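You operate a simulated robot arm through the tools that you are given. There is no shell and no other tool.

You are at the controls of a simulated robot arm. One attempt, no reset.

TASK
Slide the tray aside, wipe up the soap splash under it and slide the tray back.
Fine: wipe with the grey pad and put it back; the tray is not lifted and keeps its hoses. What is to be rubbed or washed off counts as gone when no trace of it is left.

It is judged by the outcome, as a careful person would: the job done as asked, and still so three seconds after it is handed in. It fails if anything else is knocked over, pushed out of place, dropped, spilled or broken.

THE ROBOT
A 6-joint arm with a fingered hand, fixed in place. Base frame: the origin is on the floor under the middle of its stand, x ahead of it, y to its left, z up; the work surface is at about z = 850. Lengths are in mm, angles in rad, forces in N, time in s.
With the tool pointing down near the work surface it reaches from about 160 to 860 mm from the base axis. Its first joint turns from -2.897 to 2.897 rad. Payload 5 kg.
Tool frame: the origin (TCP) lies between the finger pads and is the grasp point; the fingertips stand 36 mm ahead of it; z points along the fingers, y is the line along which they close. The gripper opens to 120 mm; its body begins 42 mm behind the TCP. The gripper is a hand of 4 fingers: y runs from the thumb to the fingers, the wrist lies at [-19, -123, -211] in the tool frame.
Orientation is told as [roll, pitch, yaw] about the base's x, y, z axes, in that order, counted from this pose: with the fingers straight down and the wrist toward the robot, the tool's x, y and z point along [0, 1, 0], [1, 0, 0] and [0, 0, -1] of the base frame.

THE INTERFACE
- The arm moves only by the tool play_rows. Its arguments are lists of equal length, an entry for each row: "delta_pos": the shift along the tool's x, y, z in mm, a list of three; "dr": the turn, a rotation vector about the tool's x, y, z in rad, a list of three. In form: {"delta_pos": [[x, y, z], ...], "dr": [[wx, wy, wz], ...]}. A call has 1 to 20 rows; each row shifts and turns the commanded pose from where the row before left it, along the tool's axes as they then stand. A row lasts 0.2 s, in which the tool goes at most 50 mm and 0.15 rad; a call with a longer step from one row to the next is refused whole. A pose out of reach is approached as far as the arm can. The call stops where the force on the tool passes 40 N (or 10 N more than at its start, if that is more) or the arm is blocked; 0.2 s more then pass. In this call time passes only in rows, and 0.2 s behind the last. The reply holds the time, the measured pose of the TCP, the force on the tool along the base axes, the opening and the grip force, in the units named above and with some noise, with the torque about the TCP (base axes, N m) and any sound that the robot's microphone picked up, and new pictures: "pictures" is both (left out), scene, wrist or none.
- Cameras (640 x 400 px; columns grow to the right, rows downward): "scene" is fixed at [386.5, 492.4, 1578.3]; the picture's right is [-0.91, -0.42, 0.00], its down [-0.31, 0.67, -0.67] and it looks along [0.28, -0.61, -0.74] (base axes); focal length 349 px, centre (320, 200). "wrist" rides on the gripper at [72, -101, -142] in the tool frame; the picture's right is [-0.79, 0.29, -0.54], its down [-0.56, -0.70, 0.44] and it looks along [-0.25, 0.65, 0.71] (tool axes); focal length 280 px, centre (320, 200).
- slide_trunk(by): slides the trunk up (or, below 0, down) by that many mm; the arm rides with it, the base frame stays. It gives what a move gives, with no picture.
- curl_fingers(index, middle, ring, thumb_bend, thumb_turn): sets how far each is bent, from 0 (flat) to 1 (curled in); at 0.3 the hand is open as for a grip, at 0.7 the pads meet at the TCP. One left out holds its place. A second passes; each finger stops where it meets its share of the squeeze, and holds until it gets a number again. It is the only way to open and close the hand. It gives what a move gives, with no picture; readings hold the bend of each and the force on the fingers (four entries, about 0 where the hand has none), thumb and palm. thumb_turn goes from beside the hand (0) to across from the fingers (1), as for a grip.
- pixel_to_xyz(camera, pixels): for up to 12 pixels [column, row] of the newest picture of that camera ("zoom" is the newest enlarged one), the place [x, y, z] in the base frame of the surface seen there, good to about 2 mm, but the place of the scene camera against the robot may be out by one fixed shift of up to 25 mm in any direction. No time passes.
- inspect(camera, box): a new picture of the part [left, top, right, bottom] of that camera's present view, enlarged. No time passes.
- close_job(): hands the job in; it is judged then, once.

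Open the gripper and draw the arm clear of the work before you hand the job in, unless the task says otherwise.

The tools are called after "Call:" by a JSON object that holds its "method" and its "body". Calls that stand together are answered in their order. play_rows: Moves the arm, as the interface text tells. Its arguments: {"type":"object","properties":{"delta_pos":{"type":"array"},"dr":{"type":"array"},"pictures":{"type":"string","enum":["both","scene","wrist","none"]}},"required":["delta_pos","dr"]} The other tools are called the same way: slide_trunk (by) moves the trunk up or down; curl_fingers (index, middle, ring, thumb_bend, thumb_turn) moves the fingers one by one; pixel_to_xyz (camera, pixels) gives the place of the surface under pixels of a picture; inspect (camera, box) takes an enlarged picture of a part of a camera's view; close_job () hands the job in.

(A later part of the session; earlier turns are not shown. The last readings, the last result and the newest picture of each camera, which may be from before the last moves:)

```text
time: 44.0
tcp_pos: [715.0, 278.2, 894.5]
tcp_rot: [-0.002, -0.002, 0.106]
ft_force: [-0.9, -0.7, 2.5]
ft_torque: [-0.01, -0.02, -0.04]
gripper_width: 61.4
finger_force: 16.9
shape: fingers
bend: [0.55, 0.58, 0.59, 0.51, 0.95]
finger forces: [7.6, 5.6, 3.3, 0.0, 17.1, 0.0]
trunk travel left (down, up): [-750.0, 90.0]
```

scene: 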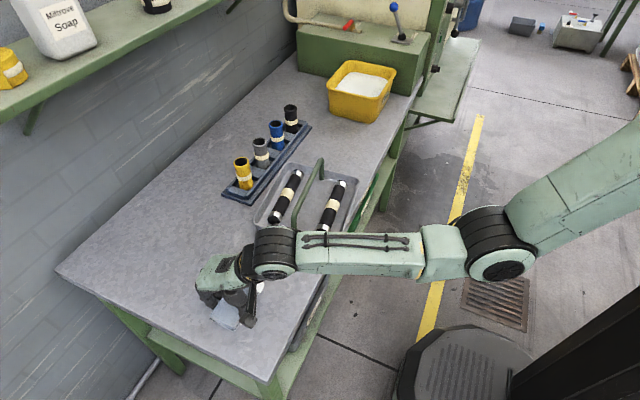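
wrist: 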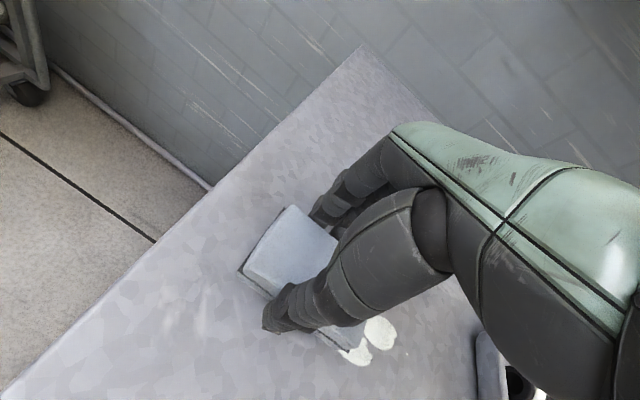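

The pad is touching (2.5 N). I'll press 2 mm more for wiping pressure.

Call:
{"method": "play_rows", "body": {"delta_pos": [[0, 0, 1], [0, 0, 1]], "dr": [[0, 0, 0], [0, 0, 0]], "pictures": "none"}}

```text
time: 44.6
tcp_pos: [713.7, 279.8, 892.5]
tcp_rot: [0.002, -0.004, 0.108]
ft_force: [-1.0, -0.6, 11.0]
ft_torque: [-0.03, 0.09, -0.02]
gripper_width: 61.1
finger_force: 17.0
shape: fingers
bend: [0.55, 0.58, 0.59, 0.51, 0.95]
finger forces: [7.4, 5.8, 3.6, 0.1, 17.4, 0.0]
trunk travel left (down, up): [-750.0, 90.0]
```

Pressure is 11 N. I'll stroke along −y across the splash (130 mm).

Call:
{"method": "play_rows", "body": {"delta_pos": [[-12.9, -1.4, 0], [-12.9, -1.4, 0], [-12.9, -1.4, 0], [-12.9, -1.4, 0], [-12.9, -1.4, 0], [-12.9, -1.4, 0], [-12.9, -1.4, 0], [-12.9, -1.4, 0], [-12.9, -1.4, 0], [-12.9, -1.4, 0]], "dr": [[0, 0, 0], [0, 0, 0], [0, 0, 0], [0, 0, 0], [0, 0, 0], [0, 0, 0], [0, 0, 0], [0, 0, 0], [0, 0, 0], [0, 0, 0]]}}

Call:
{"method": "inspect", "body": {"camera": "scene", "box": [190, 220, 320, 330]}}

Call:
{"method": "inspect", "body": {"camera": "wrist", "box": [140, 140, 400, 380]}}

```text
time: 46.8
tcp_pos: [713.7, 148.5, 892.1]
tcp_rot: [-0.002, -0.002, 0.107]
ft_force: [0.2, 6.4, 19.0]
ft_torque: [0.24, -0.02, 0.03]
gripper_width: 61.2
finger_force: 17.7
shape: fingers
bend: [0.55, 0.58, 0.6, 0.52, 0.94]
finger forces: [8.8, 6.0, 3.0, 0.1, 17.7, 0.1]
trunk travel left (down, up): [-750.0, 90.0]
```

scene: 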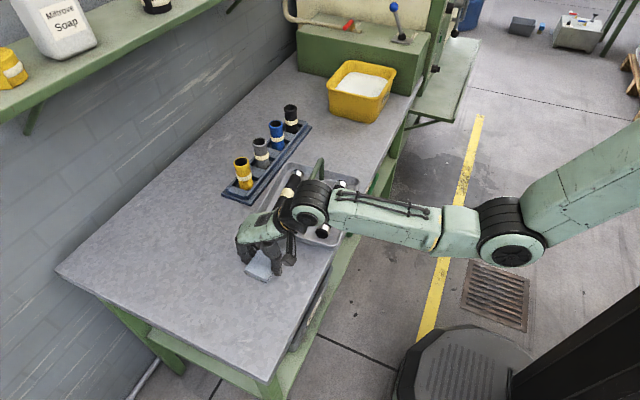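
wrist: 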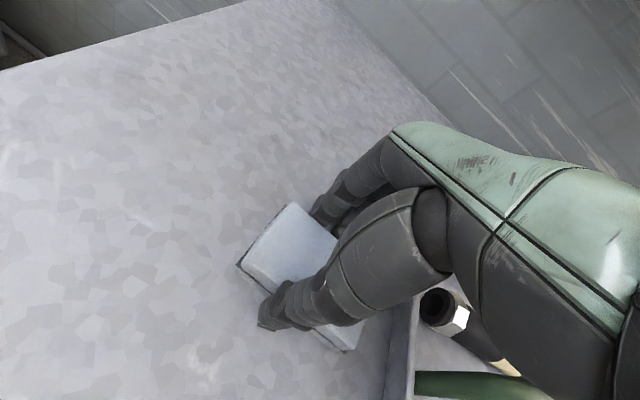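

```text
3.64 times, centred on (255, 275) of scene
```

zoom: 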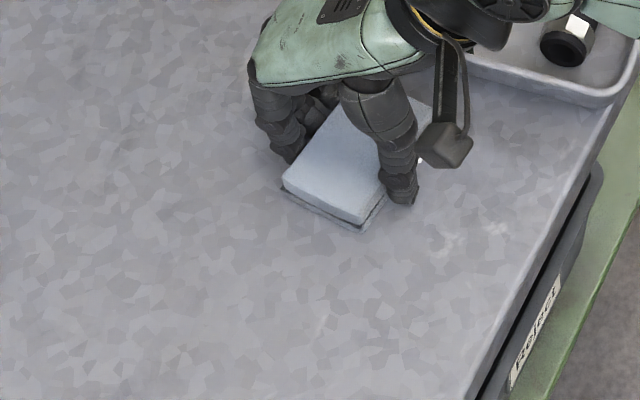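

```text
1.67 times, centred on (270, 260) of wrist
```

zoom: 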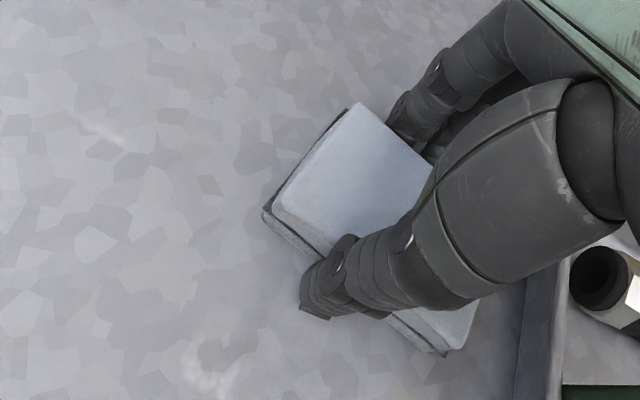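

The white splash is nearly all gone after one stroke. I'll repeat in two more lanes, shifted ±14 mm in x, to cover the edges and small dots.

Call:
{"method": "play_rows", "body": {"delta_pos": [[-1.5, 13.9, -0.5], [16.1, 1.75, 0], [16.1, 1.75, 0], [16.1, 1.75, 0], [16.1, 1.75, 0], [16.1, 1.75, 0], [16.1, 1.75, 0], [16.1, 1.75, 0], [16.1, 1.75, 0], [1.5, -13.9, 0], [1.5, -13.9, 0], [-16.1, -1.75, 0], [-16.1, -1.75, 0], [-16.1, -1.75, 0], [-16.1, -1.75, 0], [-16.1, -1.75, 0], [-16.1, -1.75, 0], [-16.1, -1.75, 0], [-16.1, -1.75, 0]], "dr": [[0, 0, 0], [0, 0, 0], [0, 0, 0], [0, 0, 0], [0, 0, 0], [0, 0, 0], [0, 0, 0], [0, 0, 0], [0, 0, 0], [0, 0, 0], [0, 0, 0], [0, 0, 0], [0, 0, 0], [0, 0, 0], [0, 0, 0], [0, 0, 0], [0, 0, 0], [0, 0, 0], [0, 0, 0]]}}

Call:
{"method": "inspect", "body": {"camera": "wrist", "box": [140, 140, 400, 380]}}

```text
time: 50.8
tcp_pos: [698.8, 150.0, 892.0]
tcp_rot: [0.0, -0.003, 0.109]
ft_force: [0.8, 3.1, 8.4]
ft_torque: [0.12, -0.17, 0.07]
gripper_width: 61.3
finger_force: 18.0
shape: fingers
bend: [0.55, 0.58, 0.59, 0.52, 0.95]
finger forces: [8.0, 7.1, 3.4, 0.0, 16.6, 0.0]
trunk travel left (down, up): [-750.0, 90.0]
```

scene: 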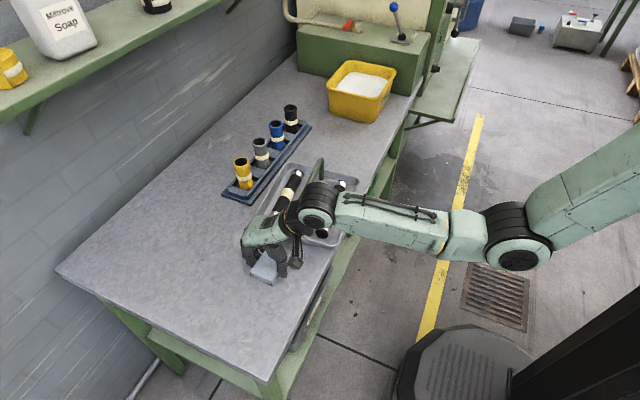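
wrist: 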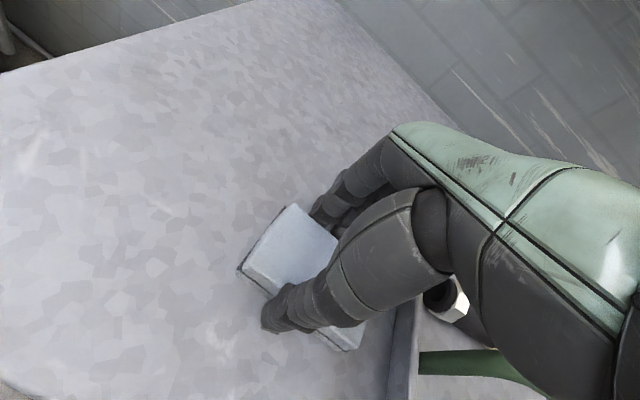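

```text
1.67 times, centred on (270, 260) of wrist
```

zoom: 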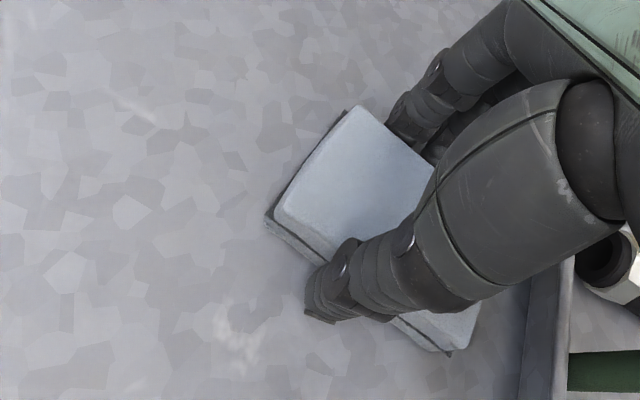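

No white is visible in the wiped band. I'll make one more stroke back along +y in the middle lane, then lift the pad and inspect the whole area.

Call:
{"method": "play_rows", "body": {"delta_pos": [[-1.5, 13.9, 0], [16.1, 1.75, 0], [16.1, 1.75, 0], [16.1, 1.75, 0], [16.1, 1.75, 0], [16.1, 1.75, 0], [16.1, 1.75, 0], [16.1, 1.75, 0], [16.1, 1.75, 0], [0, 0, -5], [0, 0, -30], [0, 0, -40], [0, 0, -40], [30, 0, -40]], "dr": [[0, 0, 0], [0, 0, 0], [0, 0, 0], [0, 0, 0], [0, 0, 0], [0, 0, 0], [0, 0, 0], [0, 0, 0], [0, 0, 0], [0, 0, 0], [0, 0, 0], [0, 0, 0], [0, 0, 0], [0, 0, 0]]}}

Call:
{"method": "inspect", "body": {"camera": "scene", "box": [200, 240, 310, 330]}}

Call:
{"method": "inspect", "body": {"camera": "wrist", "box": [180, 240, 420, 400]}}

```text
time: 53.8
tcp_pos: [710.3, 309.8, 1046.0]
tcp_rot: [0.0, 0.002, 0.108]
ft_force: [0.5, 0.8, -1.4]
ft_torque: [-0.04, -0.02, -0.02]
gripper_width: 61.1
finger_force: 16.7
shape: fingers
bend: [0.55, 0.58, 0.6, 0.52, 0.95]
finger forces: [7.8, 5.2, 3.1, 0.0, 15.9, 0.0]
trunk travel left (down, up): [-750.0, 90.0]
```

scene: 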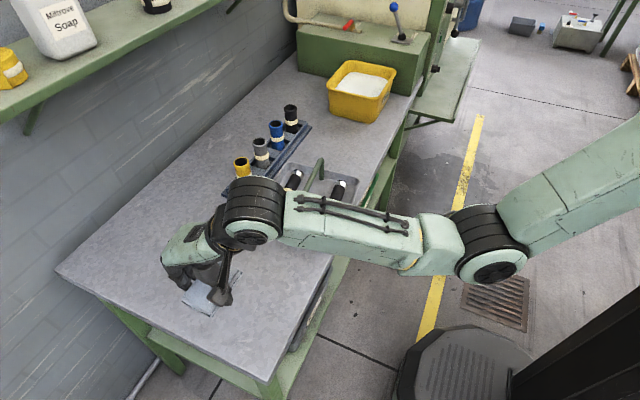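
wrist: 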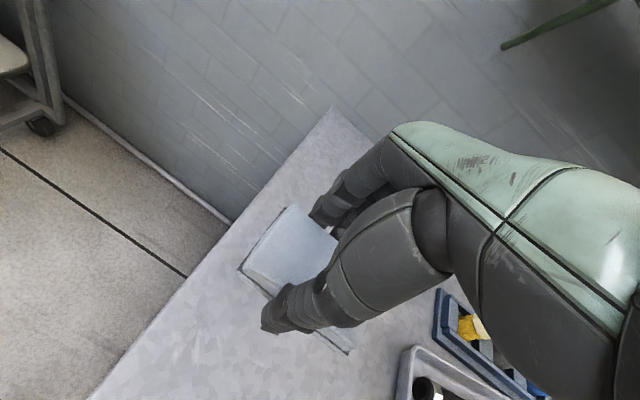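

```text
4.44 times, centred on (255, 285) of scene
```

zoom: 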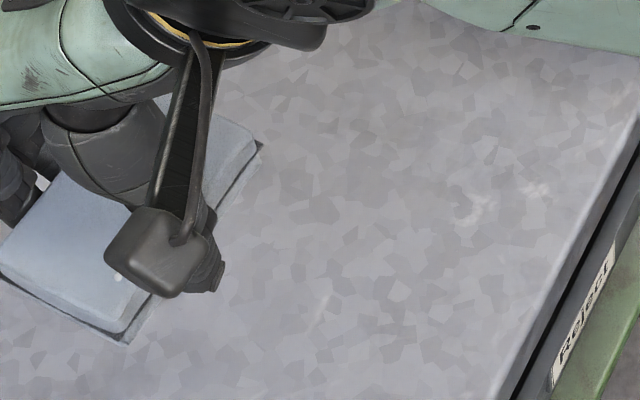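

```text
2.50 times, centred on (300, 320) of wrist
```

zoom: 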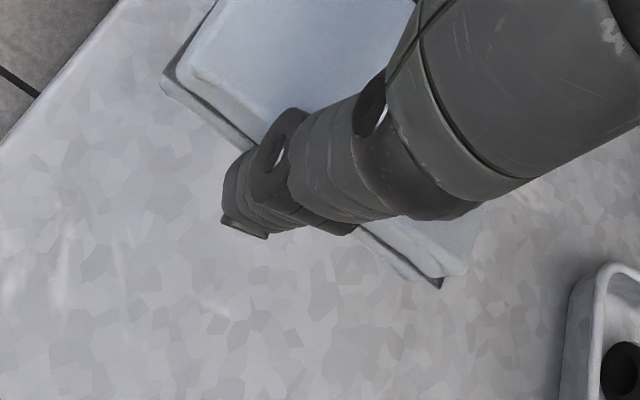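

A few faint light smudges show at (290,286) in the scene view. I'll move the arm off toward the pad's place so I can see the whole wiped area without obstruction.

Call:
{"method": "play_rows", "body": {"delta_pos": [[-40, -5, -3], [-40, -5, -3], [-40, -5, -3], [-40, -5, -3], [-40, -5, -3], [-40, -5, 0], [-40, -5, 0], [-40, -5, 0], [-40, -5, 0]], "dr": [[0, 0, 0], [0, 0, 0], [0, 0, 0], [0, 0, 0], [0, 0, 0], [0, 0, 0], [0, 0, 0], [0, 0, 0], [0, 0, 0]]}}

Call:
{"method": "inspect", "body": {"camera": "scene", "box": [200, 240, 310, 330]}}

Call:
{"method": "inspect", "body": {"camera": "wrist", "box": [0, 40, 300, 240]}}

```text
time: 55.8
tcp_pos: [705.6, -55.8, 1062.1]
tcp_rot: [0.002, 0.001, 0.11]
ft_force: [0.3, -0.8, 0.6]
ft_torque: [0.06, 0.04, 0.01]
gripper_width: 61.1
finger_force: 16.2
shape: fingers
bend: [0.55, 0.58, 0.6, 0.52, 0.95]
finger forces: [7.7, 5.2, 3.0, 0.0, 15.8, 0.0]
trunk travel left (down, up): [-750.0, 90.0]
```

scene: 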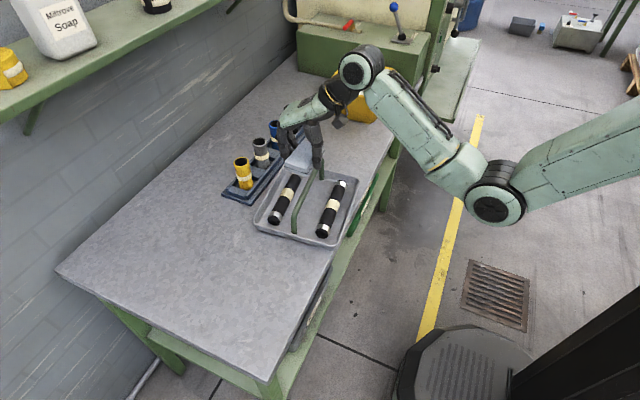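
wrist: 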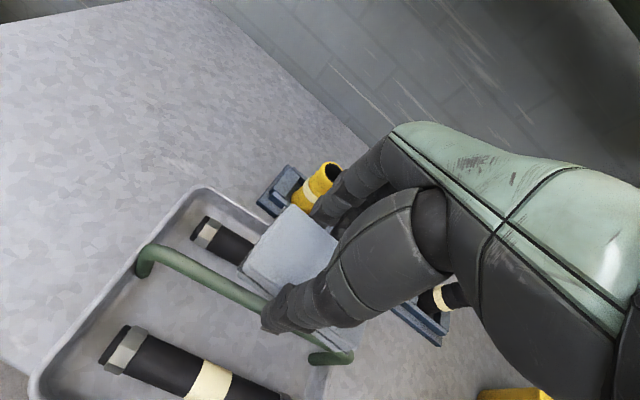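

```text
4.44 times, centred on (255, 285) of scene
```

zoom: 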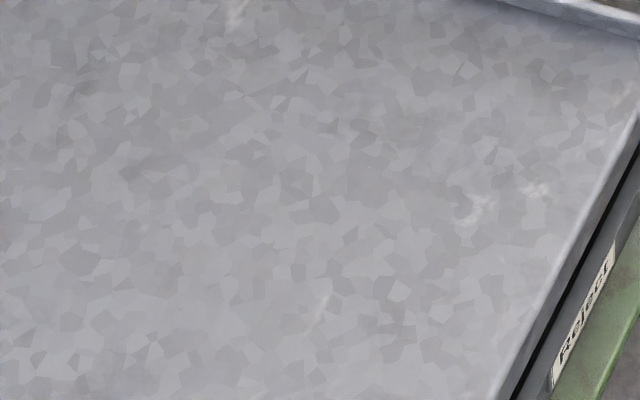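

```text
2.00 times, centred on (150, 140) of wrist
```

zoom: 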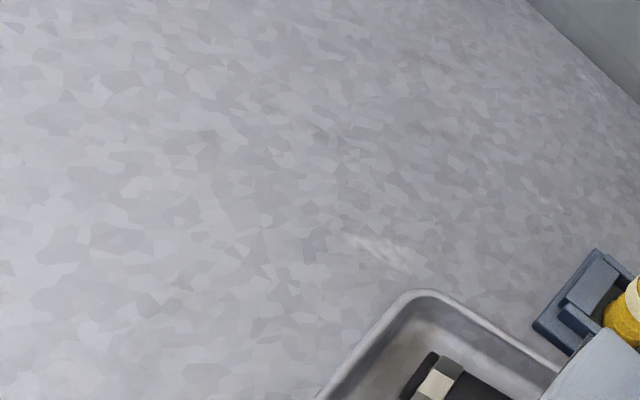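

The white splash is gone. I'll zoom in closely on the splash's former area, (235–270, 265–310), for faint residue.

Call:
{"method": "inspect", "body": {"camera": "scene", "box": [225, 258, 281, 293]}}

Call:
{"method": "inspect", "body": {"camera": "scene", "box": [220, 280, 276, 315]}}

Call:
{"method": "inspect", "body": {"camera": "scene", "box": [265, 260, 321, 295]}}

```text
11.43 times, centred on (253, 276) of scene
```

zoom: 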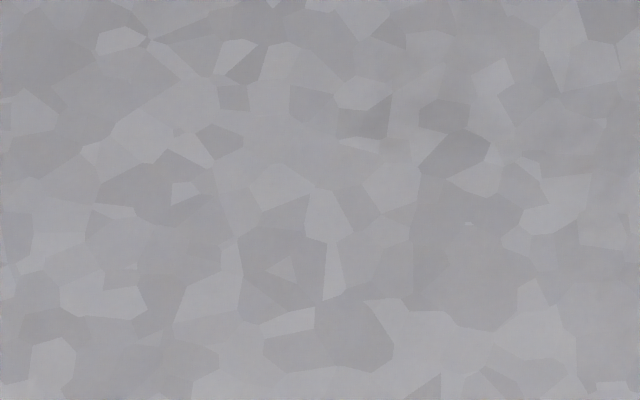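

```text
11.43 times, centred on (248, 298) of scene
```

zoom: 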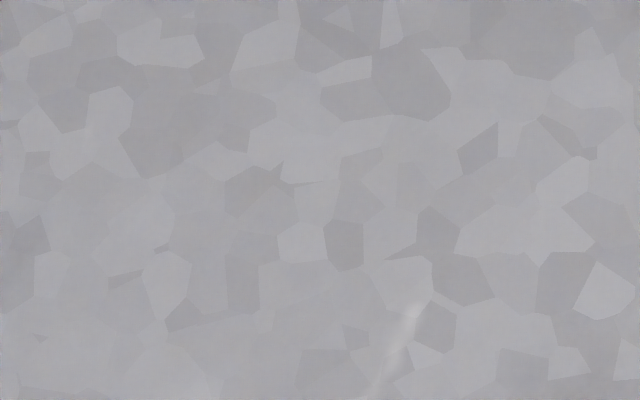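

```text
11.43 times, centred on (293, 278) of scene
```

zoom: 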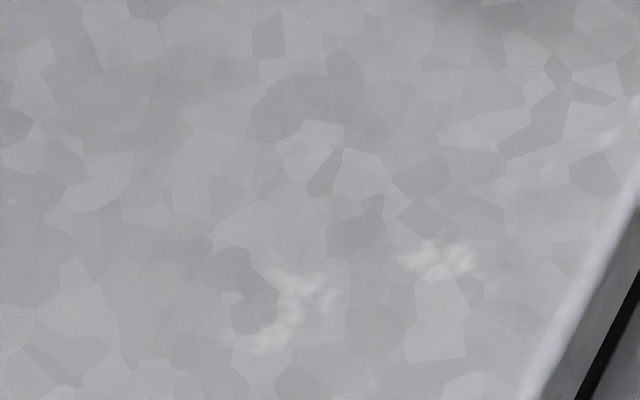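

The area looks clean, apart from a tiny light dot near scene (266,278) and some cloudy table marks. I'll locate them.

Call:
{"method": "pixel_to_xyz", "body": {"camera": "scene", "pixels": [[266, 278], [290, 286], [303, 282], [256, 308], [236, 242], [236, 282], [253, 294]]}}

Call:
{"method": "inspect", "body": {"camera": "scene", "box": [256, 271, 276, 284]}}

Call:
{"method": "inspect", "body": {"camera": "scene", "box": [226, 274, 250, 289]}}

```text
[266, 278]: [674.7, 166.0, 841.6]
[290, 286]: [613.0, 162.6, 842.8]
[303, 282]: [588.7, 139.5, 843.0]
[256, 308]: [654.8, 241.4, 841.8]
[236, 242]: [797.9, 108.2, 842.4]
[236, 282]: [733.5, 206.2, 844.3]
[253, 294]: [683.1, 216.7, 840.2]
```

```text
16.00 times, centred on (266, 278) of scene
```

zoom: 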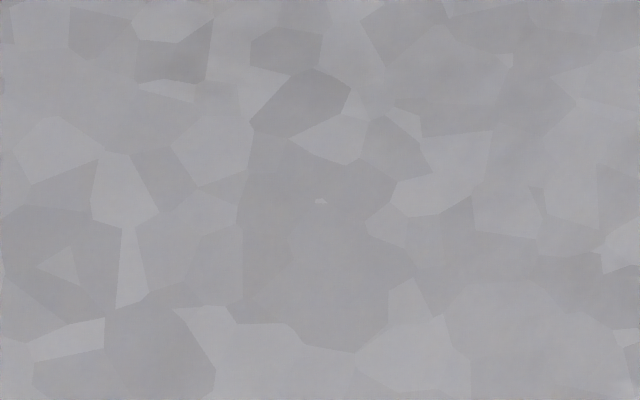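

```text
16.00 times, centred on (238, 282) of scene
```

zoom: 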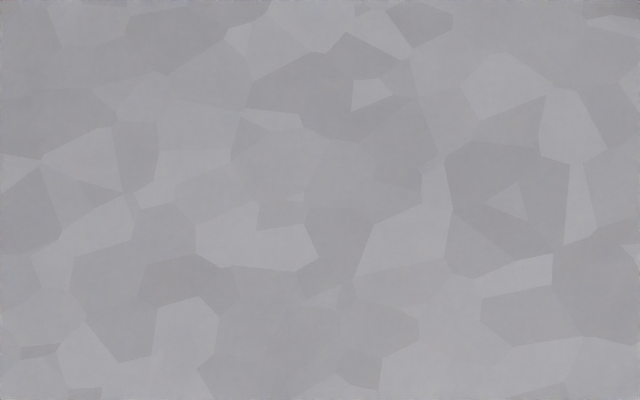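

A tiny light speck remains at true ≈(687,172). It could be a residue, so I'll go back and make a second, denser set of strokes over the whole area, including the faint smudges on the near side.

Call:
{"method": "play_rows", "body": {"delta_pos": [[41.6, 3.3, 0], [41.6, 3.3, 0], [41.6, 3.3, 0], [41.6, 3.3, 0], [41.6, 3.3, 0], [41.6, 3.3, 0], [41.6, 3.3, 0], [41.6, 3.3, 0], [0, 0, 40], [0, 0, 40], [0, 0, 40], [0, 0, 25], [0, 0, 13], [0, 0, 5], [0, 0, 3]], "dr": [[0, 0, 0], [0, 0, 0], [0, 0, 0], [0, 0, 0], [0, 0, 0], [0, 0, 0], [0, 0, 0], [0, 0, 0], [0, 0, 0], [0, 0, 0], [0, 0, 0], [0, 0, 0], [0, 0, 0], [0, 0, 0], [0, 0, 0]], "pictures": "wrist"}}

```text
time: 59.0
tcp_pos: [695.4, 278.9, 895.0]
tcp_rot: [0.0, 0.0, 0.109]
ft_force: [0.3, -0.4, -1.3]
ft_torque: [0.02, 0.02, -0.01]
gripper_width: 61.1
finger_force: 15.9
shape: fingers
bend: [0.55, 0.58, 0.6, 0.52, 0.95]
finger forces: [7.7, 5.0, 3.0, 0.0, 15.7, 0.1]
trunk travel left (down, up): [-750.0, 90.0]
```

wrist: 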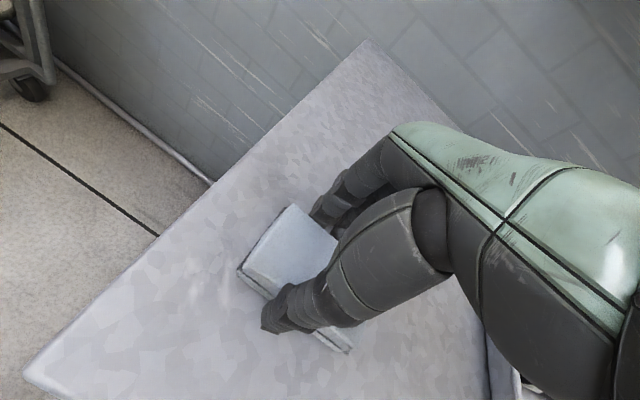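

The pad is just above the table at z=895. I'll press down until there's about 10 N.

Call:
{"method": "play_rows", "body": {"delta_pos": [[0, 0, 1.5], [0, 0, 1.5], [0, 0, 1]], "dr": [[0, 0, 0], [0, 0, 0], [0, 0, 0]], "pictures": "none"}}

```text
time: 59.8
tcp_pos: [695.8, 280.4, 891.3]
tcp_rot: [0.0, -0.003, 0.107]
ft_force: [-0.4, -0.6, 4.2]
ft_torque: [-0.02, -0.1, 0.01]
gripper_width: 61.0
finger_force: 15.6
shape: fingers
bend: [0.55, 0.58, 0.6, 0.52, 0.95]
finger forces: [7.6, 4.9, 2.8, 0.1, 16.2, 0.0]
trunk travel left (down, up): [-750.0, 90.0]
```

4.2 N of contact. I'll press 1.5 mm more and stroke −y, then back +y one lane over.

Call:
{"method": "play_rows", "body": {"delta_pos": [[0, 0, 1.5], [-16.1, -1.75, 0], [-16.1, -1.75, 0], [-16.1, -1.75, 0], [-16.1, -1.75, 0], [-16.1, -1.75, 0], [-16.1, -1.75, 0], [-16.1, -1.75, 0], [-16.1, -1.75, 0], [-1.3, 12, 0], [16.1, 1.75, 0], [16.1, 1.75, 0], [16.1, 1.75, 0], [16.1, 1.75, 0], [16.1, 1.75, 0], [16.1, 1.75, 0], [16.1, 1.75, 0], [16.1, 1.75, 0]], "dr": [[0, 0, 0], [0, 0, 0], [0, 0, 0], [0, 0, 0], [0, 0, 0], [0, 0, 0], [0, 0, 0], [0, 0, 0], [0, 0, 0], [0, 0, 0], [0, 0, 0], [0, 0, 0], [0, 0, 0], [0, 0, 0], [0, 0, 0], [0, 0, 0], [0, 0, 0], [0, 0, 0]], "pictures": "none"}}

```text
time: 63.6
tcp_pos: [707.9, 278.1, 892.7]
tcp_rot: [0.0, -0.004, 0.107]
ft_force: [-0.7, -4.5, 13.2]
ft_torque: [-0.18, -0.21, -0.02]
gripper_width: 61.3
finger_force: 19.7
shape: fingers
bend: [0.56, 0.58, 0.6, 0.52, 0.96]
finger forces: [7.7, 10.7, 2.9, 0.0, 17.5, 0.0]
trunk travel left (down, up): [-750.0, 90.0]
```

Forces are fine (13 N down). I'll do two more lanes toward +x.

Call:
{"method": "play_rows", "body": {"delta_pos": [[-1.3, 12, 0], [-16.1, -1.75, 0], [-16.1, -1.75, 0], [-16.1, -1.75, 0], [-16.1, -1.75, 0], [-16.1, -1.75, 0], [-16.1, -1.75, 0], [-16.1, -1.75, 0], [-16.1, -1.75, 0], [-1.3, 12, 0], [16.1, 1.75, 0], [16.1, 1.75, 0], [16.1, 1.75, 0], [16.1, 1.75, 0], [16.1, 1.75, 0], [16.1, 1.75, 0], [16.1, 1.75, 0], [16.1, 1.75, 0]], "dr": [[0, 0, 0], [0, 0, 0], [0, 0, 0], [0, 0, 0], [0, 0, 0], [0, 0, 0], [0, 0, 0], [0, 0, 0], [0, 0, 0], [0, 0, 0], [0, 0, 0], [0, 0, 0], [0, 0, 0], [0, 0, 0], [0, 0, 0], [0, 0, 0], [0, 0, 0], [0, 0, 0]], "pictures": "wrist"}}

Call:
{"method": "inspect", "body": {"camera": "wrist", "box": [160, 170, 440, 390]}}

```text
time: 67.4
tcp_pos: [729.2, 279.1, 891.0]
tcp_rot: [-0.001, -0.001, 0.109]
ft_force: [0.2, -5.1, 13.3]
ft_torque: [-0.18, -0.25, -0.04]
gripper_width: 61.0
finger_force: 19.8
shape: fingers
bend: [0.56, 0.58, 0.6, 0.52, 0.95]
finger forces: [8.0, 12.4, 2.8, 0.0, 17.1, 0.0]
trunk travel left (down, up): [-750.0, 90.0]
```

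wrist: 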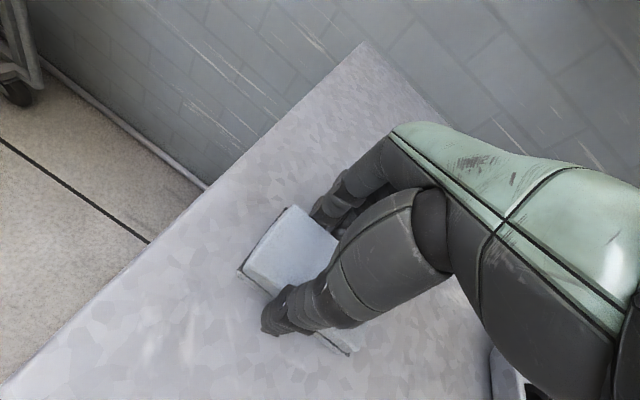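

```text
1.82 times, centred on (300, 280) of wrist
```

zoom: 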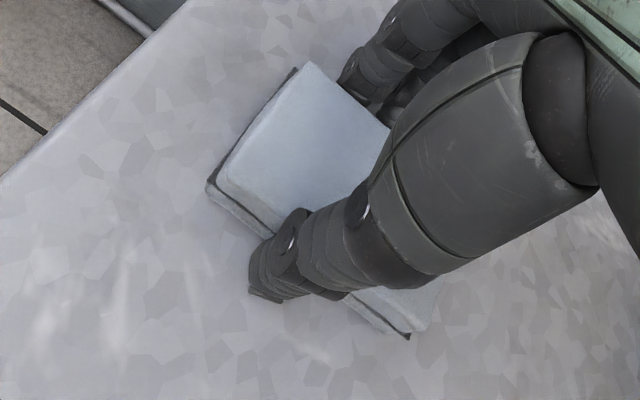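

Middle finger force rose to 12 N, so its tip now grazes the table. I'll lift 1 mm and run two lanes on the near side (pad centre x≈667 and 640), over the smudges there.

Call:
{"method": "play_rows", "body": {"delta_pos": [[1.5, -13.9, -1], [1.5, -13.9, 0], [1.5, -13.9, 0], [1.5, -13.9, 0], [-18.4, -2, 0], [-18.4, -2, 0], [-18.4, -2, 0], [-18.4, -2, 0], [-18.4, -2, 0], [-18.4, -2, 0], [-18.4, -2, 0], [1.5, -13.9, 0], [1.5, -13.9, 0], [18.4, 2, 0], [18.4, 2, 0], [18.4, 2, 0], [18.4, 2, 0], [18.4, 2, 0], [18.4, 2, 0], [18.4, 2, 0]], "dr": [[0, 0, 0], [0, 0, 0], [0, 0, 0], [0, 0, 0], [0, 0, 0], [0, 0, 0], [0, 0, 0], [0, 0, 0], [0, 0, 0], [0, 0, 0], [0, 0, 0], [0, 0, 0], [0, 0, 0], [0, 0, 0], [0, 0, 0], [0, 0, 0], [0, 0, 0], [0, 0, 0], [0, 0, 0], [0, 0, 0]], "pictures": "scene"}}

Call:
{"method": "inspect", "body": {"camera": "scene", "box": [200, 240, 330, 330]}}

```text
time: 71.6
tcp_pos: [648.6, 279.7, 890.7]
tcp_rot: [-0.002, 0.0, 0.108]
ft_force: [0.7, -4.0, 8.0]
ft_torque: [-0.16, -0.29, -0.06]
gripper_width: 61.2
finger_force: 19.2
shape: fingers
bend: [0.55, 0.58, 0.59, 0.52, 0.95]
finger forces: [7.9, 10.6, 2.9, 0.0, 16.7, 0.0]
trunk travel left (down, up): [-750.0, 90.0]
```

scene: 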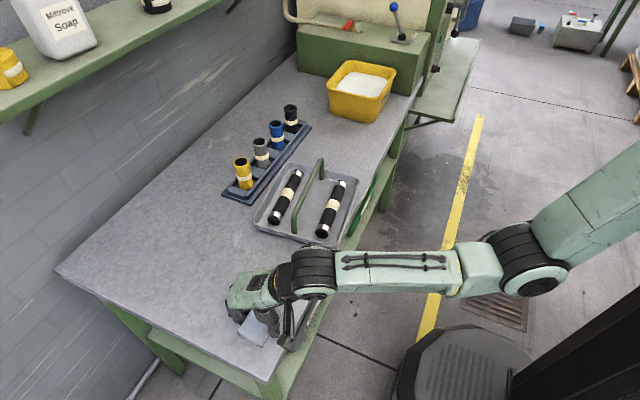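

```text
4.44 times, centred on (265, 285) of scene
```

zoom: 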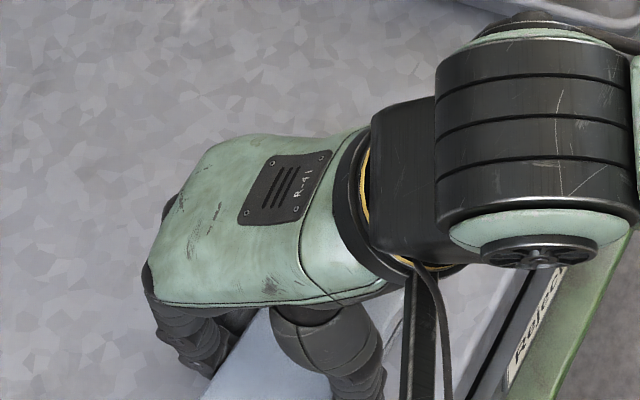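

I'll lift the pad and move the arm off again to look at the whole wiped area.

Call:
{"method": "play_rows", "body": {"delta_pos": [[0, 0, -8], [0, 0, -30], [0, 0, -40], [0, 0, -45], [0, 0, -45], [-40, 0, 0], [-40, 0, 0], [-40, 0, 0], [-40, 0, 0], [-40, 0, 0], [-40, 0, 0], [-40, 0, 0], [-40, 0, 0], [-20, 0, 0]], "dr": [[0, 0, 0], [0, 0, 0], [0, 0, 0], [0, 0, 0], [0, 0, 0], [0, 0, 0], [0, 0, 0], [0, 0, 0], [0, 0, 0], [0, 0, 0], [0, 0, 0], [0, 0, 0], [0, 0, 0], [0, 0, 0]]}}

Call:
{"method": "inspect", "body": {"camera": "scene", "box": [200, 240, 310, 330]}}

Call:
{"method": "inspect", "body": {"camera": "scene", "box": [225, 258, 281, 293]}}

Call:
{"method": "inspect", "body": {"camera": "scene", "box": [220, 280, 276, 315]}}

Call:
{"method": "inspect", "body": {"camera": "scene", "box": [265, 260, 321, 295]}}

```text
time: 74.6
tcp_pos: [683.5, -59.9, 1058.0]
tcp_rot: [0.0, 0.0, 0.109]
ft_force: [-0.3, 0.7, 0.5]
ft_torque: [0.0, 0.03, 0.0]
gripper_width: 60.8
finger_force: 15.5
shape: fingers
bend: [0.55, 0.58, 0.59, 0.52, 0.95]
finger forces: [7.5, 5.0, 2.8, 0.1, 15.5, 0.1]
trunk travel left (down, up): [-750.0, 90.0]
```

scene: 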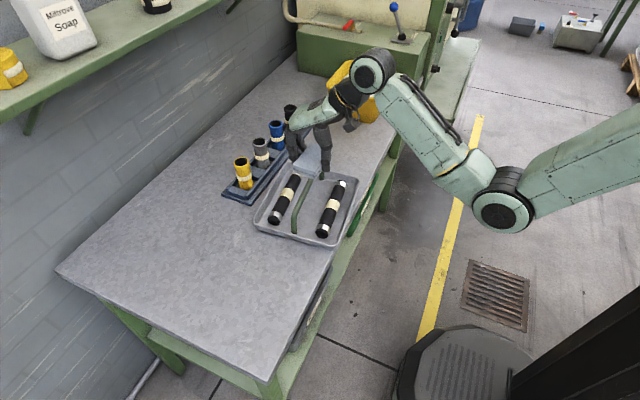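
wrist: 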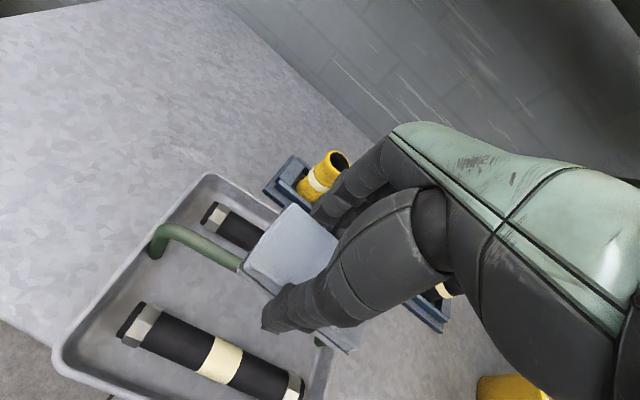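

```text
4.44 times, centred on (255, 285) of scene
```

zoom: 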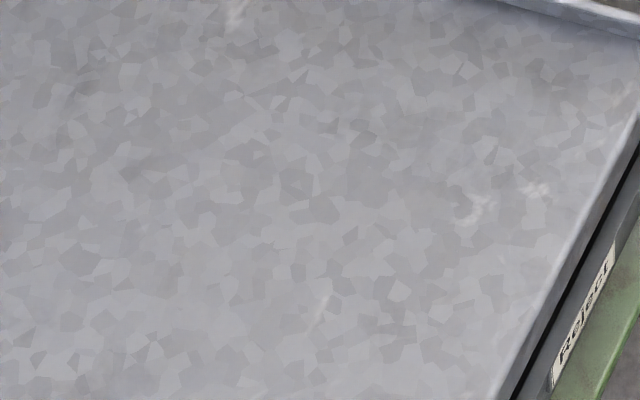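

```text
11.43 times, centred on (253, 276) of scene
```

zoom: 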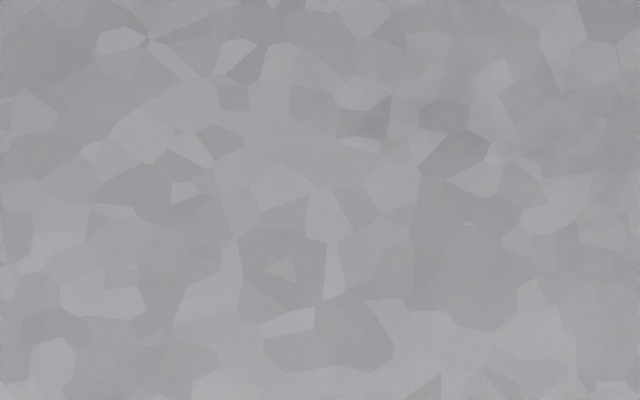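

```text
11.43 times, centred on (248, 298) of scene
```

zoom: 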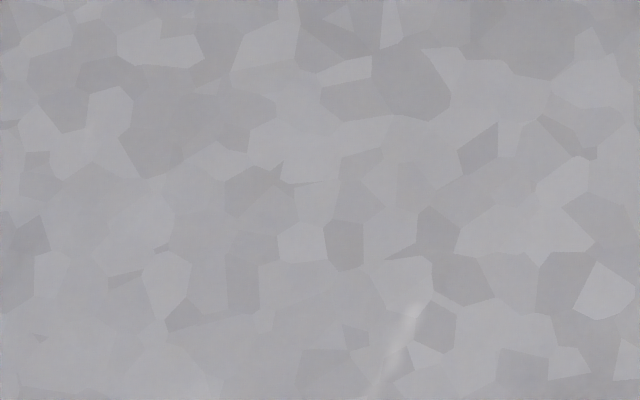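

```text
11.43 times, centred on (293, 278) of scene
```

zoom: 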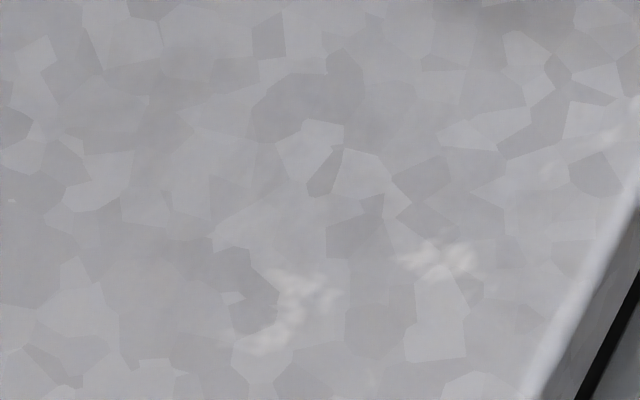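

All the marks look identical after the second wipe, so they're part of the table surface and the soap is gone. Now I'll take the pad back: move to y≈−240 and turn the hand to yaw ≈−1.58.

Call:
{"method": "play_rows", "body": {"delta_pos": [[-35.8, -3.9, 0], [-35.8, -3.9, 0], [-35.8, -3.9, 0], [-35.8, -3.9, 0], [-35.8, -3.9, 0], [0, 0, 0], [0, 0, 0], [0, 0, 0], [0, 0, 0], [0, 0, 0], [0, 0, 0], [0, 0, 0], [0, 0, 0], [0, 0, 0], [0, 0, 0], [0, 0, 0], [0, 0, 0], [0, 0, 0], [0, 0, 0], [0, 0, 0]], "dr": [[0, 0, 0], [0, 0, 0], [0, 0, 0], [0, 0, 0], [0, 0, 0], [0, 0, 0.1128], [0, 0, 0.1128], [0, 0, 0.1128], [0, 0, 0.1128], [0, 0, 0.1128], [0, 0, 0.1128], [0, 0, 0.1128], [0, 0, 0.1128], [0, 0, 0.1128], [0, 0, 0.1128], [0, 0, 0.1128], [0, 0, 0.1128], [0, 0, 0.1128], [0, 0, 0.1128], [0, 0, 0.1128]]}}

Call:
{"method": "inspect", "body": {"camera": "wrist", "box": [180, 180, 380, 380]}}

Call:
{"method": "inspect", "body": {"camera": "scene", "box": [270, 70, 390, 190]}}

```text
time: 78.8
tcp_pos: [684.4, -238.0, 1058.5]
tcp_rot: [0.0, 0.001, -1.585]
ft_force: [-0.4, -0.9, -0.3]
ft_torque: [0.0, 0.03, 0.0]
gripper_width: 60.9
finger_force: 15.6
shape: fingers
bend: [0.55, 0.58, 0.59, 0.52, 0.95]
finger forces: [7.4, 4.9, 2.9, 0.0, 15.3, 0.1]
trunk travel left (down, up): [-750.0, 90.0]
```

scene: 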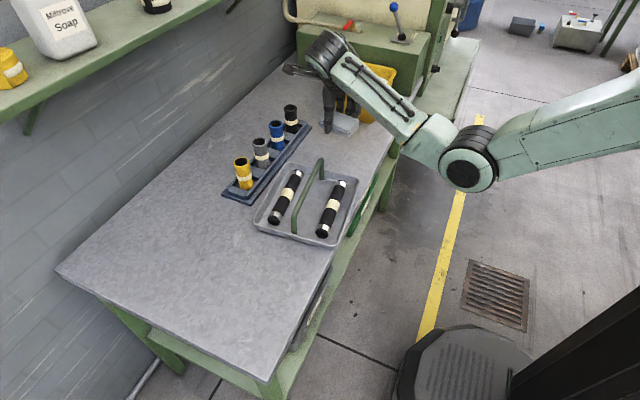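
wrist: 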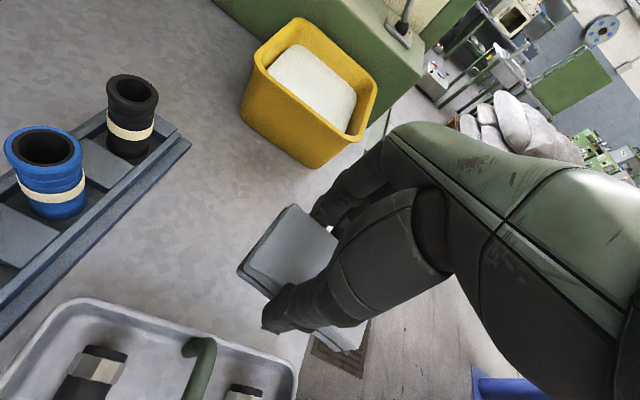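

```text
2.00 times, centred on (280, 280) of wrist
```

zoom: 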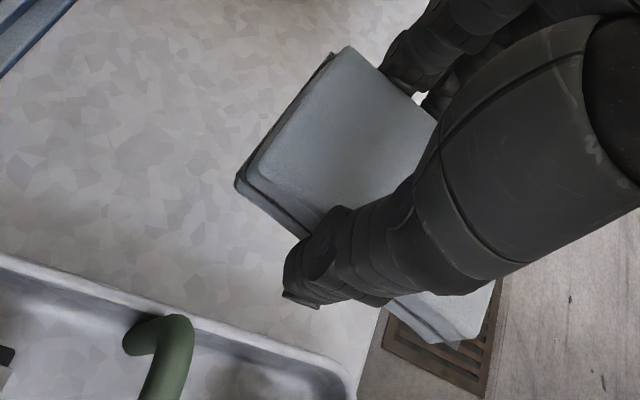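

```text
3.33 times, centred on (330, 130) of scene
```

zoom: 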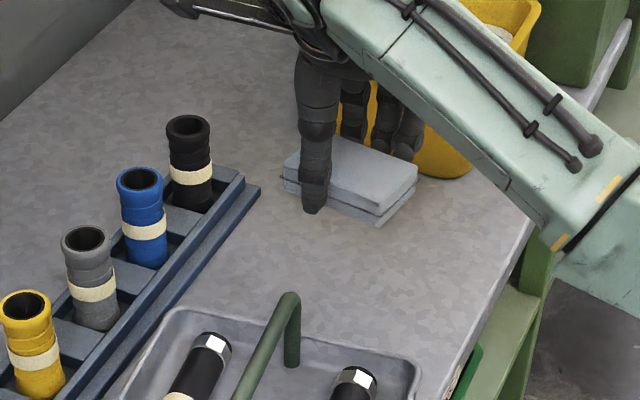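

I'll measure the held pad's corners to set the right put-back pose.

Call:
{"method": "pixel_to_xyz", "body": {"camera": "zoom", "pixels": [[297, 138], [410, 166], [300, 182], [378, 224], [415, 188], [330, 145], [380, 195], [350, 160]]}}

Call:
{"method": "inspect", "body": {"camera": "wrist", "box": [180, 180, 380, 380]}}

Call:
{"method": "pixel_to_xyz", "body": {"camera": "zoom", "pixels": [[347, 55], [340, 62], [255, 178], [248, 172], [430, 118], [470, 328], [480, 300], [350, 120], [300, 180], [240, 188], [300, 232], [430, 335]]}}

```text
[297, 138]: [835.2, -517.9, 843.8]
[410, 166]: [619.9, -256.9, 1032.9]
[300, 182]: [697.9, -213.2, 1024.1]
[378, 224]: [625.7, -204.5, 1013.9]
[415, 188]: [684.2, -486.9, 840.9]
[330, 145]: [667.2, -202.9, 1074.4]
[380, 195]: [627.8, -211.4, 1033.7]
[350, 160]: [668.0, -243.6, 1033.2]
```

```text
2.00 times, centred on (280, 280) of wrist
```

zoom: 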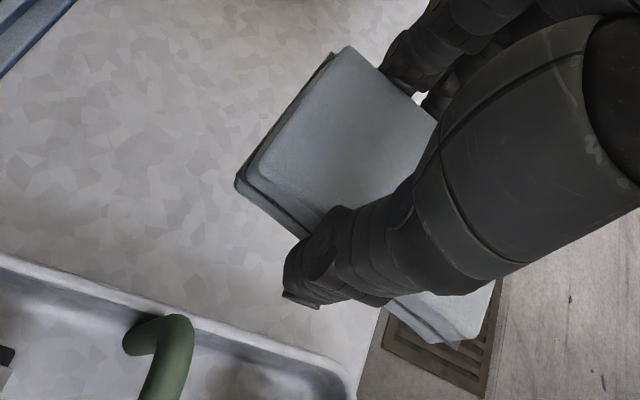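

```text
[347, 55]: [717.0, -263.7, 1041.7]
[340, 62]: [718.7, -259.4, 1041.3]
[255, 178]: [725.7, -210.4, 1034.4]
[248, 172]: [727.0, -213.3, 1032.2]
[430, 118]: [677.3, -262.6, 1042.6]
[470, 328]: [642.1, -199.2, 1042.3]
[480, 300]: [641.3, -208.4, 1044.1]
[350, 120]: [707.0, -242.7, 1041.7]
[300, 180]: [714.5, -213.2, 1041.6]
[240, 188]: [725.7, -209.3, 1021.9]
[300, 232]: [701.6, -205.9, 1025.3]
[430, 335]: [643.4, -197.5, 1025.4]
```

The pad's yaw in hand is about −0.16 and its centre is (−4.4,+7.5) from the TCP. I'll turn +0.04, move so the pad centre lands at (673.7,−358), and descend to just above the table.

Call:
{"method": "play_rows", "body": {"delta_pos": [[0, 0, 0], [-2.3, 31.75, 0], [-2.3, 31.75, 0], [-2.3, 31.75, 0], [-2.3, 31.75, 0], [0, 0, 35], [0, 0, 35], [0, 0, 35], [0, 0, 30], [0, 0, 13], [0, 0, 6]], "dr": [[0, 0, -0.04], [0, 0, 0], [0, 0, 0], [0, 0, 0], [0, 0, 0], [0, 0, 0], [0, 0, 0], [0, 0, 0], [0, 0, 0], [0, 0, 0], [0, 0, 0]]}}

Call:
{"method": "inspect", "body": {"camera": "wrist", "box": [180, 180, 380, 380]}}

Call:
{"method": "pixel_to_xyz", "body": {"camera": "zoom", "pixels": [[347, 55], [340, 62], [255, 178], [248, 172], [470, 328], [480, 300], [240, 188]]}}

```text
time: 81.2
tcp_pos: [678.5, -365.7, 904.2]
tcp_rot: [-0.002, 0.0, -1.542]
ft_force: [-0.3, -0.3, -0.8]
ft_torque: [-0.02, 0.02, 0.0]
gripper_width: 61.2
finger_force: 15.1
shape: fingers
bend: [0.55, 0.58, 0.59, 0.52, 0.95]
finger forces: [7.5, 5.0, 3.0, 0.0, 15.3, 0.0]
trunk travel left (down, up): [-750.0, 90.0]
```

scene: 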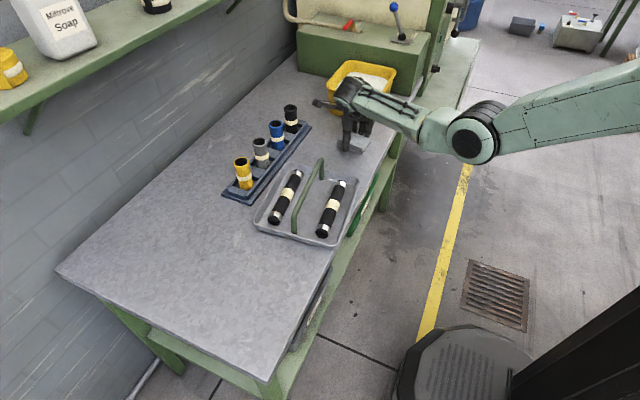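
wrist: 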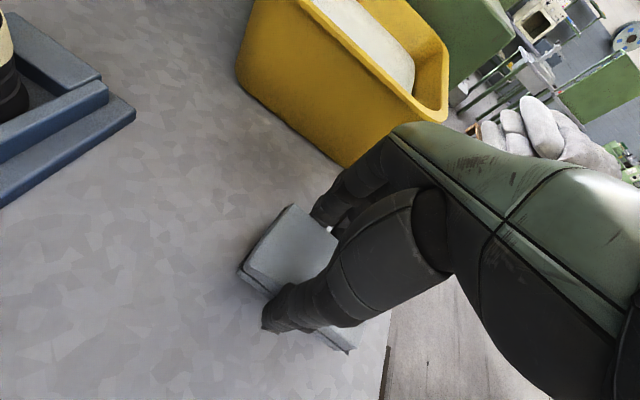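

```text
2.00 times, centred on (280, 280) of wrist
```

zoom: 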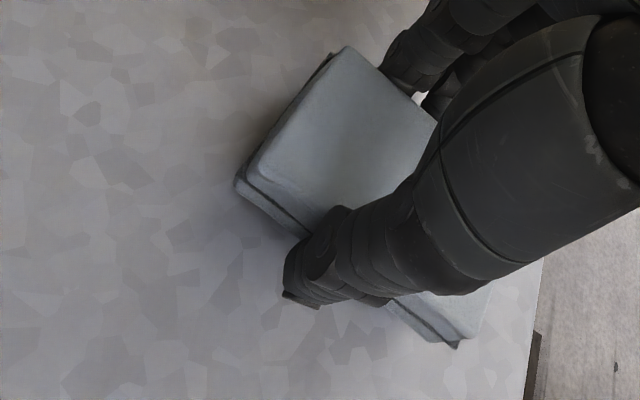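

```text
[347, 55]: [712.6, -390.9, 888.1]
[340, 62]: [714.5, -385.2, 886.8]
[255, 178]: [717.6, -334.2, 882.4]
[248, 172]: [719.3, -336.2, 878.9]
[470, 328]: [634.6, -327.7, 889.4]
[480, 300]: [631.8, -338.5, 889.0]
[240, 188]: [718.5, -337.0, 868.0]
```

The pad lines up with its original corners to within 2 mm. I'll lower it to the table.

Call:
{"method": "play_rows", "body": {"delta_pos": [[0, 0, 4], [0, 0, 4], [0, 0, 2], [0, 0, 1]], "dr": [[0, 0, 0], [0, 0, 0], [0, 0, 0], [0, 0, 0]], "pictures": "none"}}

```text
time: 82.2
tcp_pos: [678.9, -366.5, 893.8]
tcp_rot: [0.001, 0.001, -1.543]
ft_force: [0.5, -0.7, -0.9]
ft_torque: [0.02, -0.02, -0.01]
gripper_width: 61.0
finger_force: 15.2
shape: fingers
bend: [0.55, 0.58, 0.59, 0.52, 0.95]
finger forces: [7.5, 4.9, 2.8, 0.1, 15.3, 0.0]
trunk travel left (down, up): [-750.0, 90.0]
```

No contact yet, so I'll go down in 1 mm steps.

Call:
{"method": "play_rows", "body": {"delta_pos": [[0, 0, 1], [0, 0, 1]], "dr": [[0, 0, 0], [0, 0, 0]], "pictures": "none"}}

```text
time: 82.8
tcp_pos: [679.2, -367.2, 892.5]
tcp_rot: [0.001, 0.0, -1.544]
ft_force: [0.0, -0.7, 2.0]
ft_torque: [-0.04, 0.04, 0.01]
gripper_width: 61.1
finger_force: 15.7
shape: fingers
bend: [0.55, 0.58, 0.59, 0.52, 0.95]
finger forces: [7.5, 5.0, 2.8, 0.0, 15.4, 0.0]
trunk travel left (down, up): [-750.0, 90.0]
```

The pad rests on the table (2 N). I'll open in stages to let go of it cleanly.

Call:
{"method": "curl_fingers", "body": {"index": 0.52, "middle": 0.52, "ring": 0.52, "thumb_bend": 0.5}}

Call:
{"method": "curl_fingers", "body": {"index": 0.43, "middle": 0.45, "ring": 0.43, "thumb_bend": 0.42}}

Call:
{"method": "inspect", "body": {"camera": "wrist", "box": [180, 180, 380, 380]}}

Call:
{"method": "inspect", "body": {"camera": "scene", "box": [300, 90, 420, 170]}}

```text
time: 83.8
tcp_pos: [679.0, -366.5, 891.3]
tcp_rot: [-0.001, 0.0, -1.543]
ft_force: [-0.2, 0.9, 2.2]
ft_torque: [-0.03, 0.0, -0.01]
gripper_width: 64.5
finger_force: 0.6
shape: fingers
bend: [0.51, 0.52, 0.52, 0.49, 0.97]
finger forces: [0.9, 0.6, 0.1, 0.0, 1.4, 0.0]
trunk travel left (down, up): [-750.0, 90.0]
```

```text
time: 84.8
tcp_pos: [679.1, -367.0, 890.7]
tcp_rot: [-0.001, 0.0, -1.542]
ft_force: [-0.1, -0.2, -0.2]
ft_torque: [-0.01, -0.01, 0.06]
gripper_width: 86.3
finger_force: 0.1
shape: fingers
bend: [0.43, 0.45, 0.43, 0.42, 0.97]
finger forces: [0.1, 0.0, 0.0, 0.1, 0.1, 0.0]
trunk travel left (down, up): [-750.0, 90.0]
```

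```text
2.00 times, centred on (280, 280) of wrist
```

zoom: 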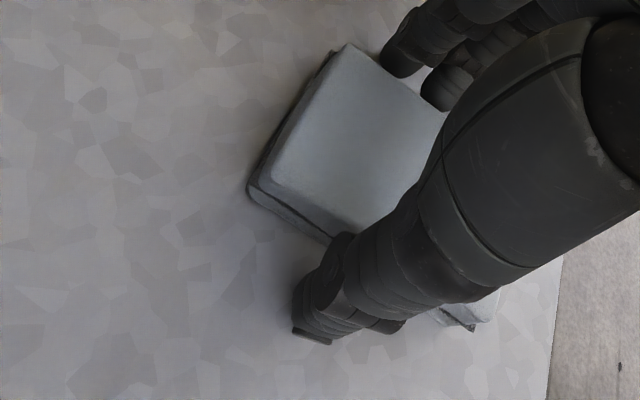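

```text
5.00 times, centred on (360, 130) of scene
```

zoom: 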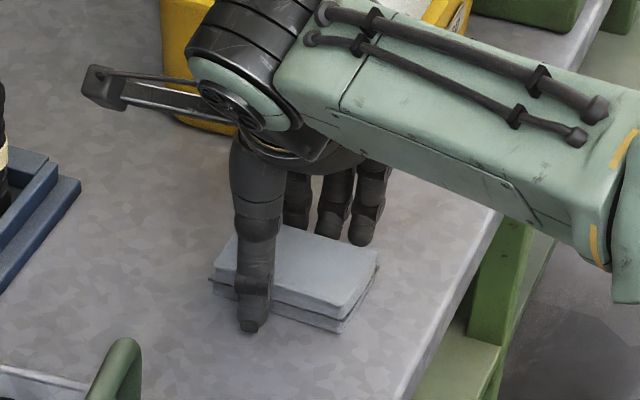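

Released. I'll raise straight up and check the pad's place.

Call:
{"method": "play_rows", "body": {"delta_pos": [[0, 0, -10], [0, 0, -25], [0, 0, -35], [0, 0, -40], [0, -25, -40], [0, -30, -20]], "dr": [[0, 0, 0], [0, 0, 0], [0, 0, 0], [0, 0, 0], [0, 0, 0], [0, 0, 0]]}}

Call:
{"method": "inspect", "body": {"camera": "scene", "box": [220, 60, 420, 220]}}

Call:
{"method": "inspect", "body": {"camera": "wrist", "box": [180, 180, 380, 340]}}

```text
time: 86.2
tcp_pos: [676.5, -309.7, 1062.1]
tcp_rot: [0.001, 0.0, -1.543]
ft_force: [0.3, 0.2, 0.9]
ft_torque: [0.01, -0.01, 0.0]
gripper_width: 86.9
finger_force: 0.1
shape: fingers
bend: [0.43, 0.45, 0.43, 0.42, 0.97]
finger forces: [0.0, 0.1, 0.0, 0.0, 0.0, 0.0]
trunk travel left (down, up): [-750.0, 90.0]
```

scene: 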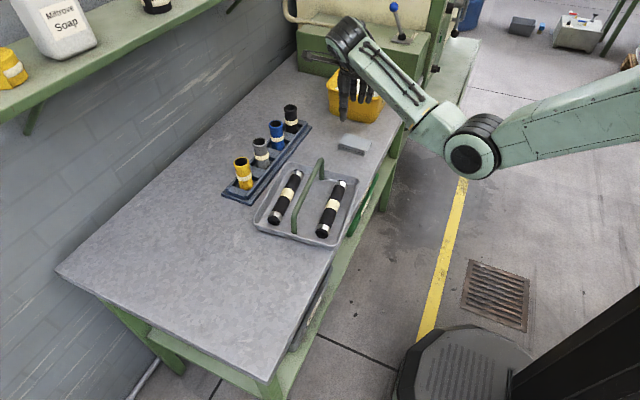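
wrist: 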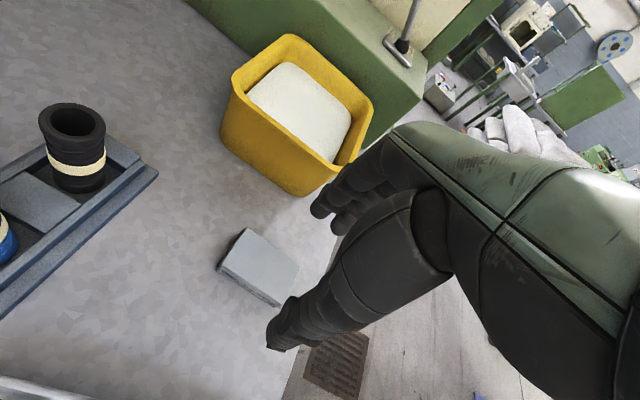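

```text
2.50 times, centred on (320, 140) of scene
```

zoom: 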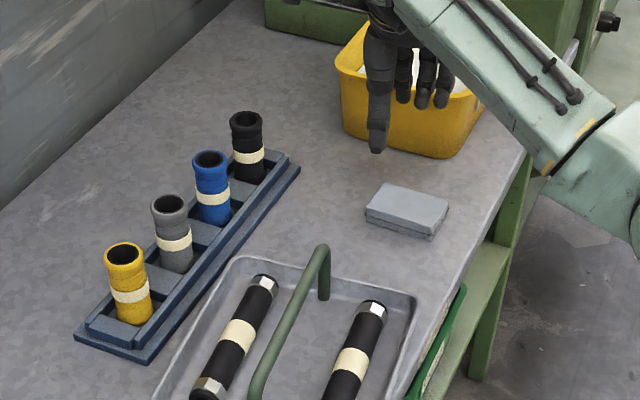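

```text
2.50 times, centred on (280, 260) of wrist
```

zoom: 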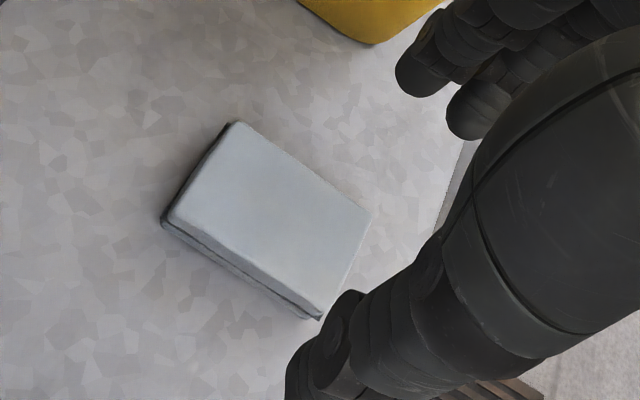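

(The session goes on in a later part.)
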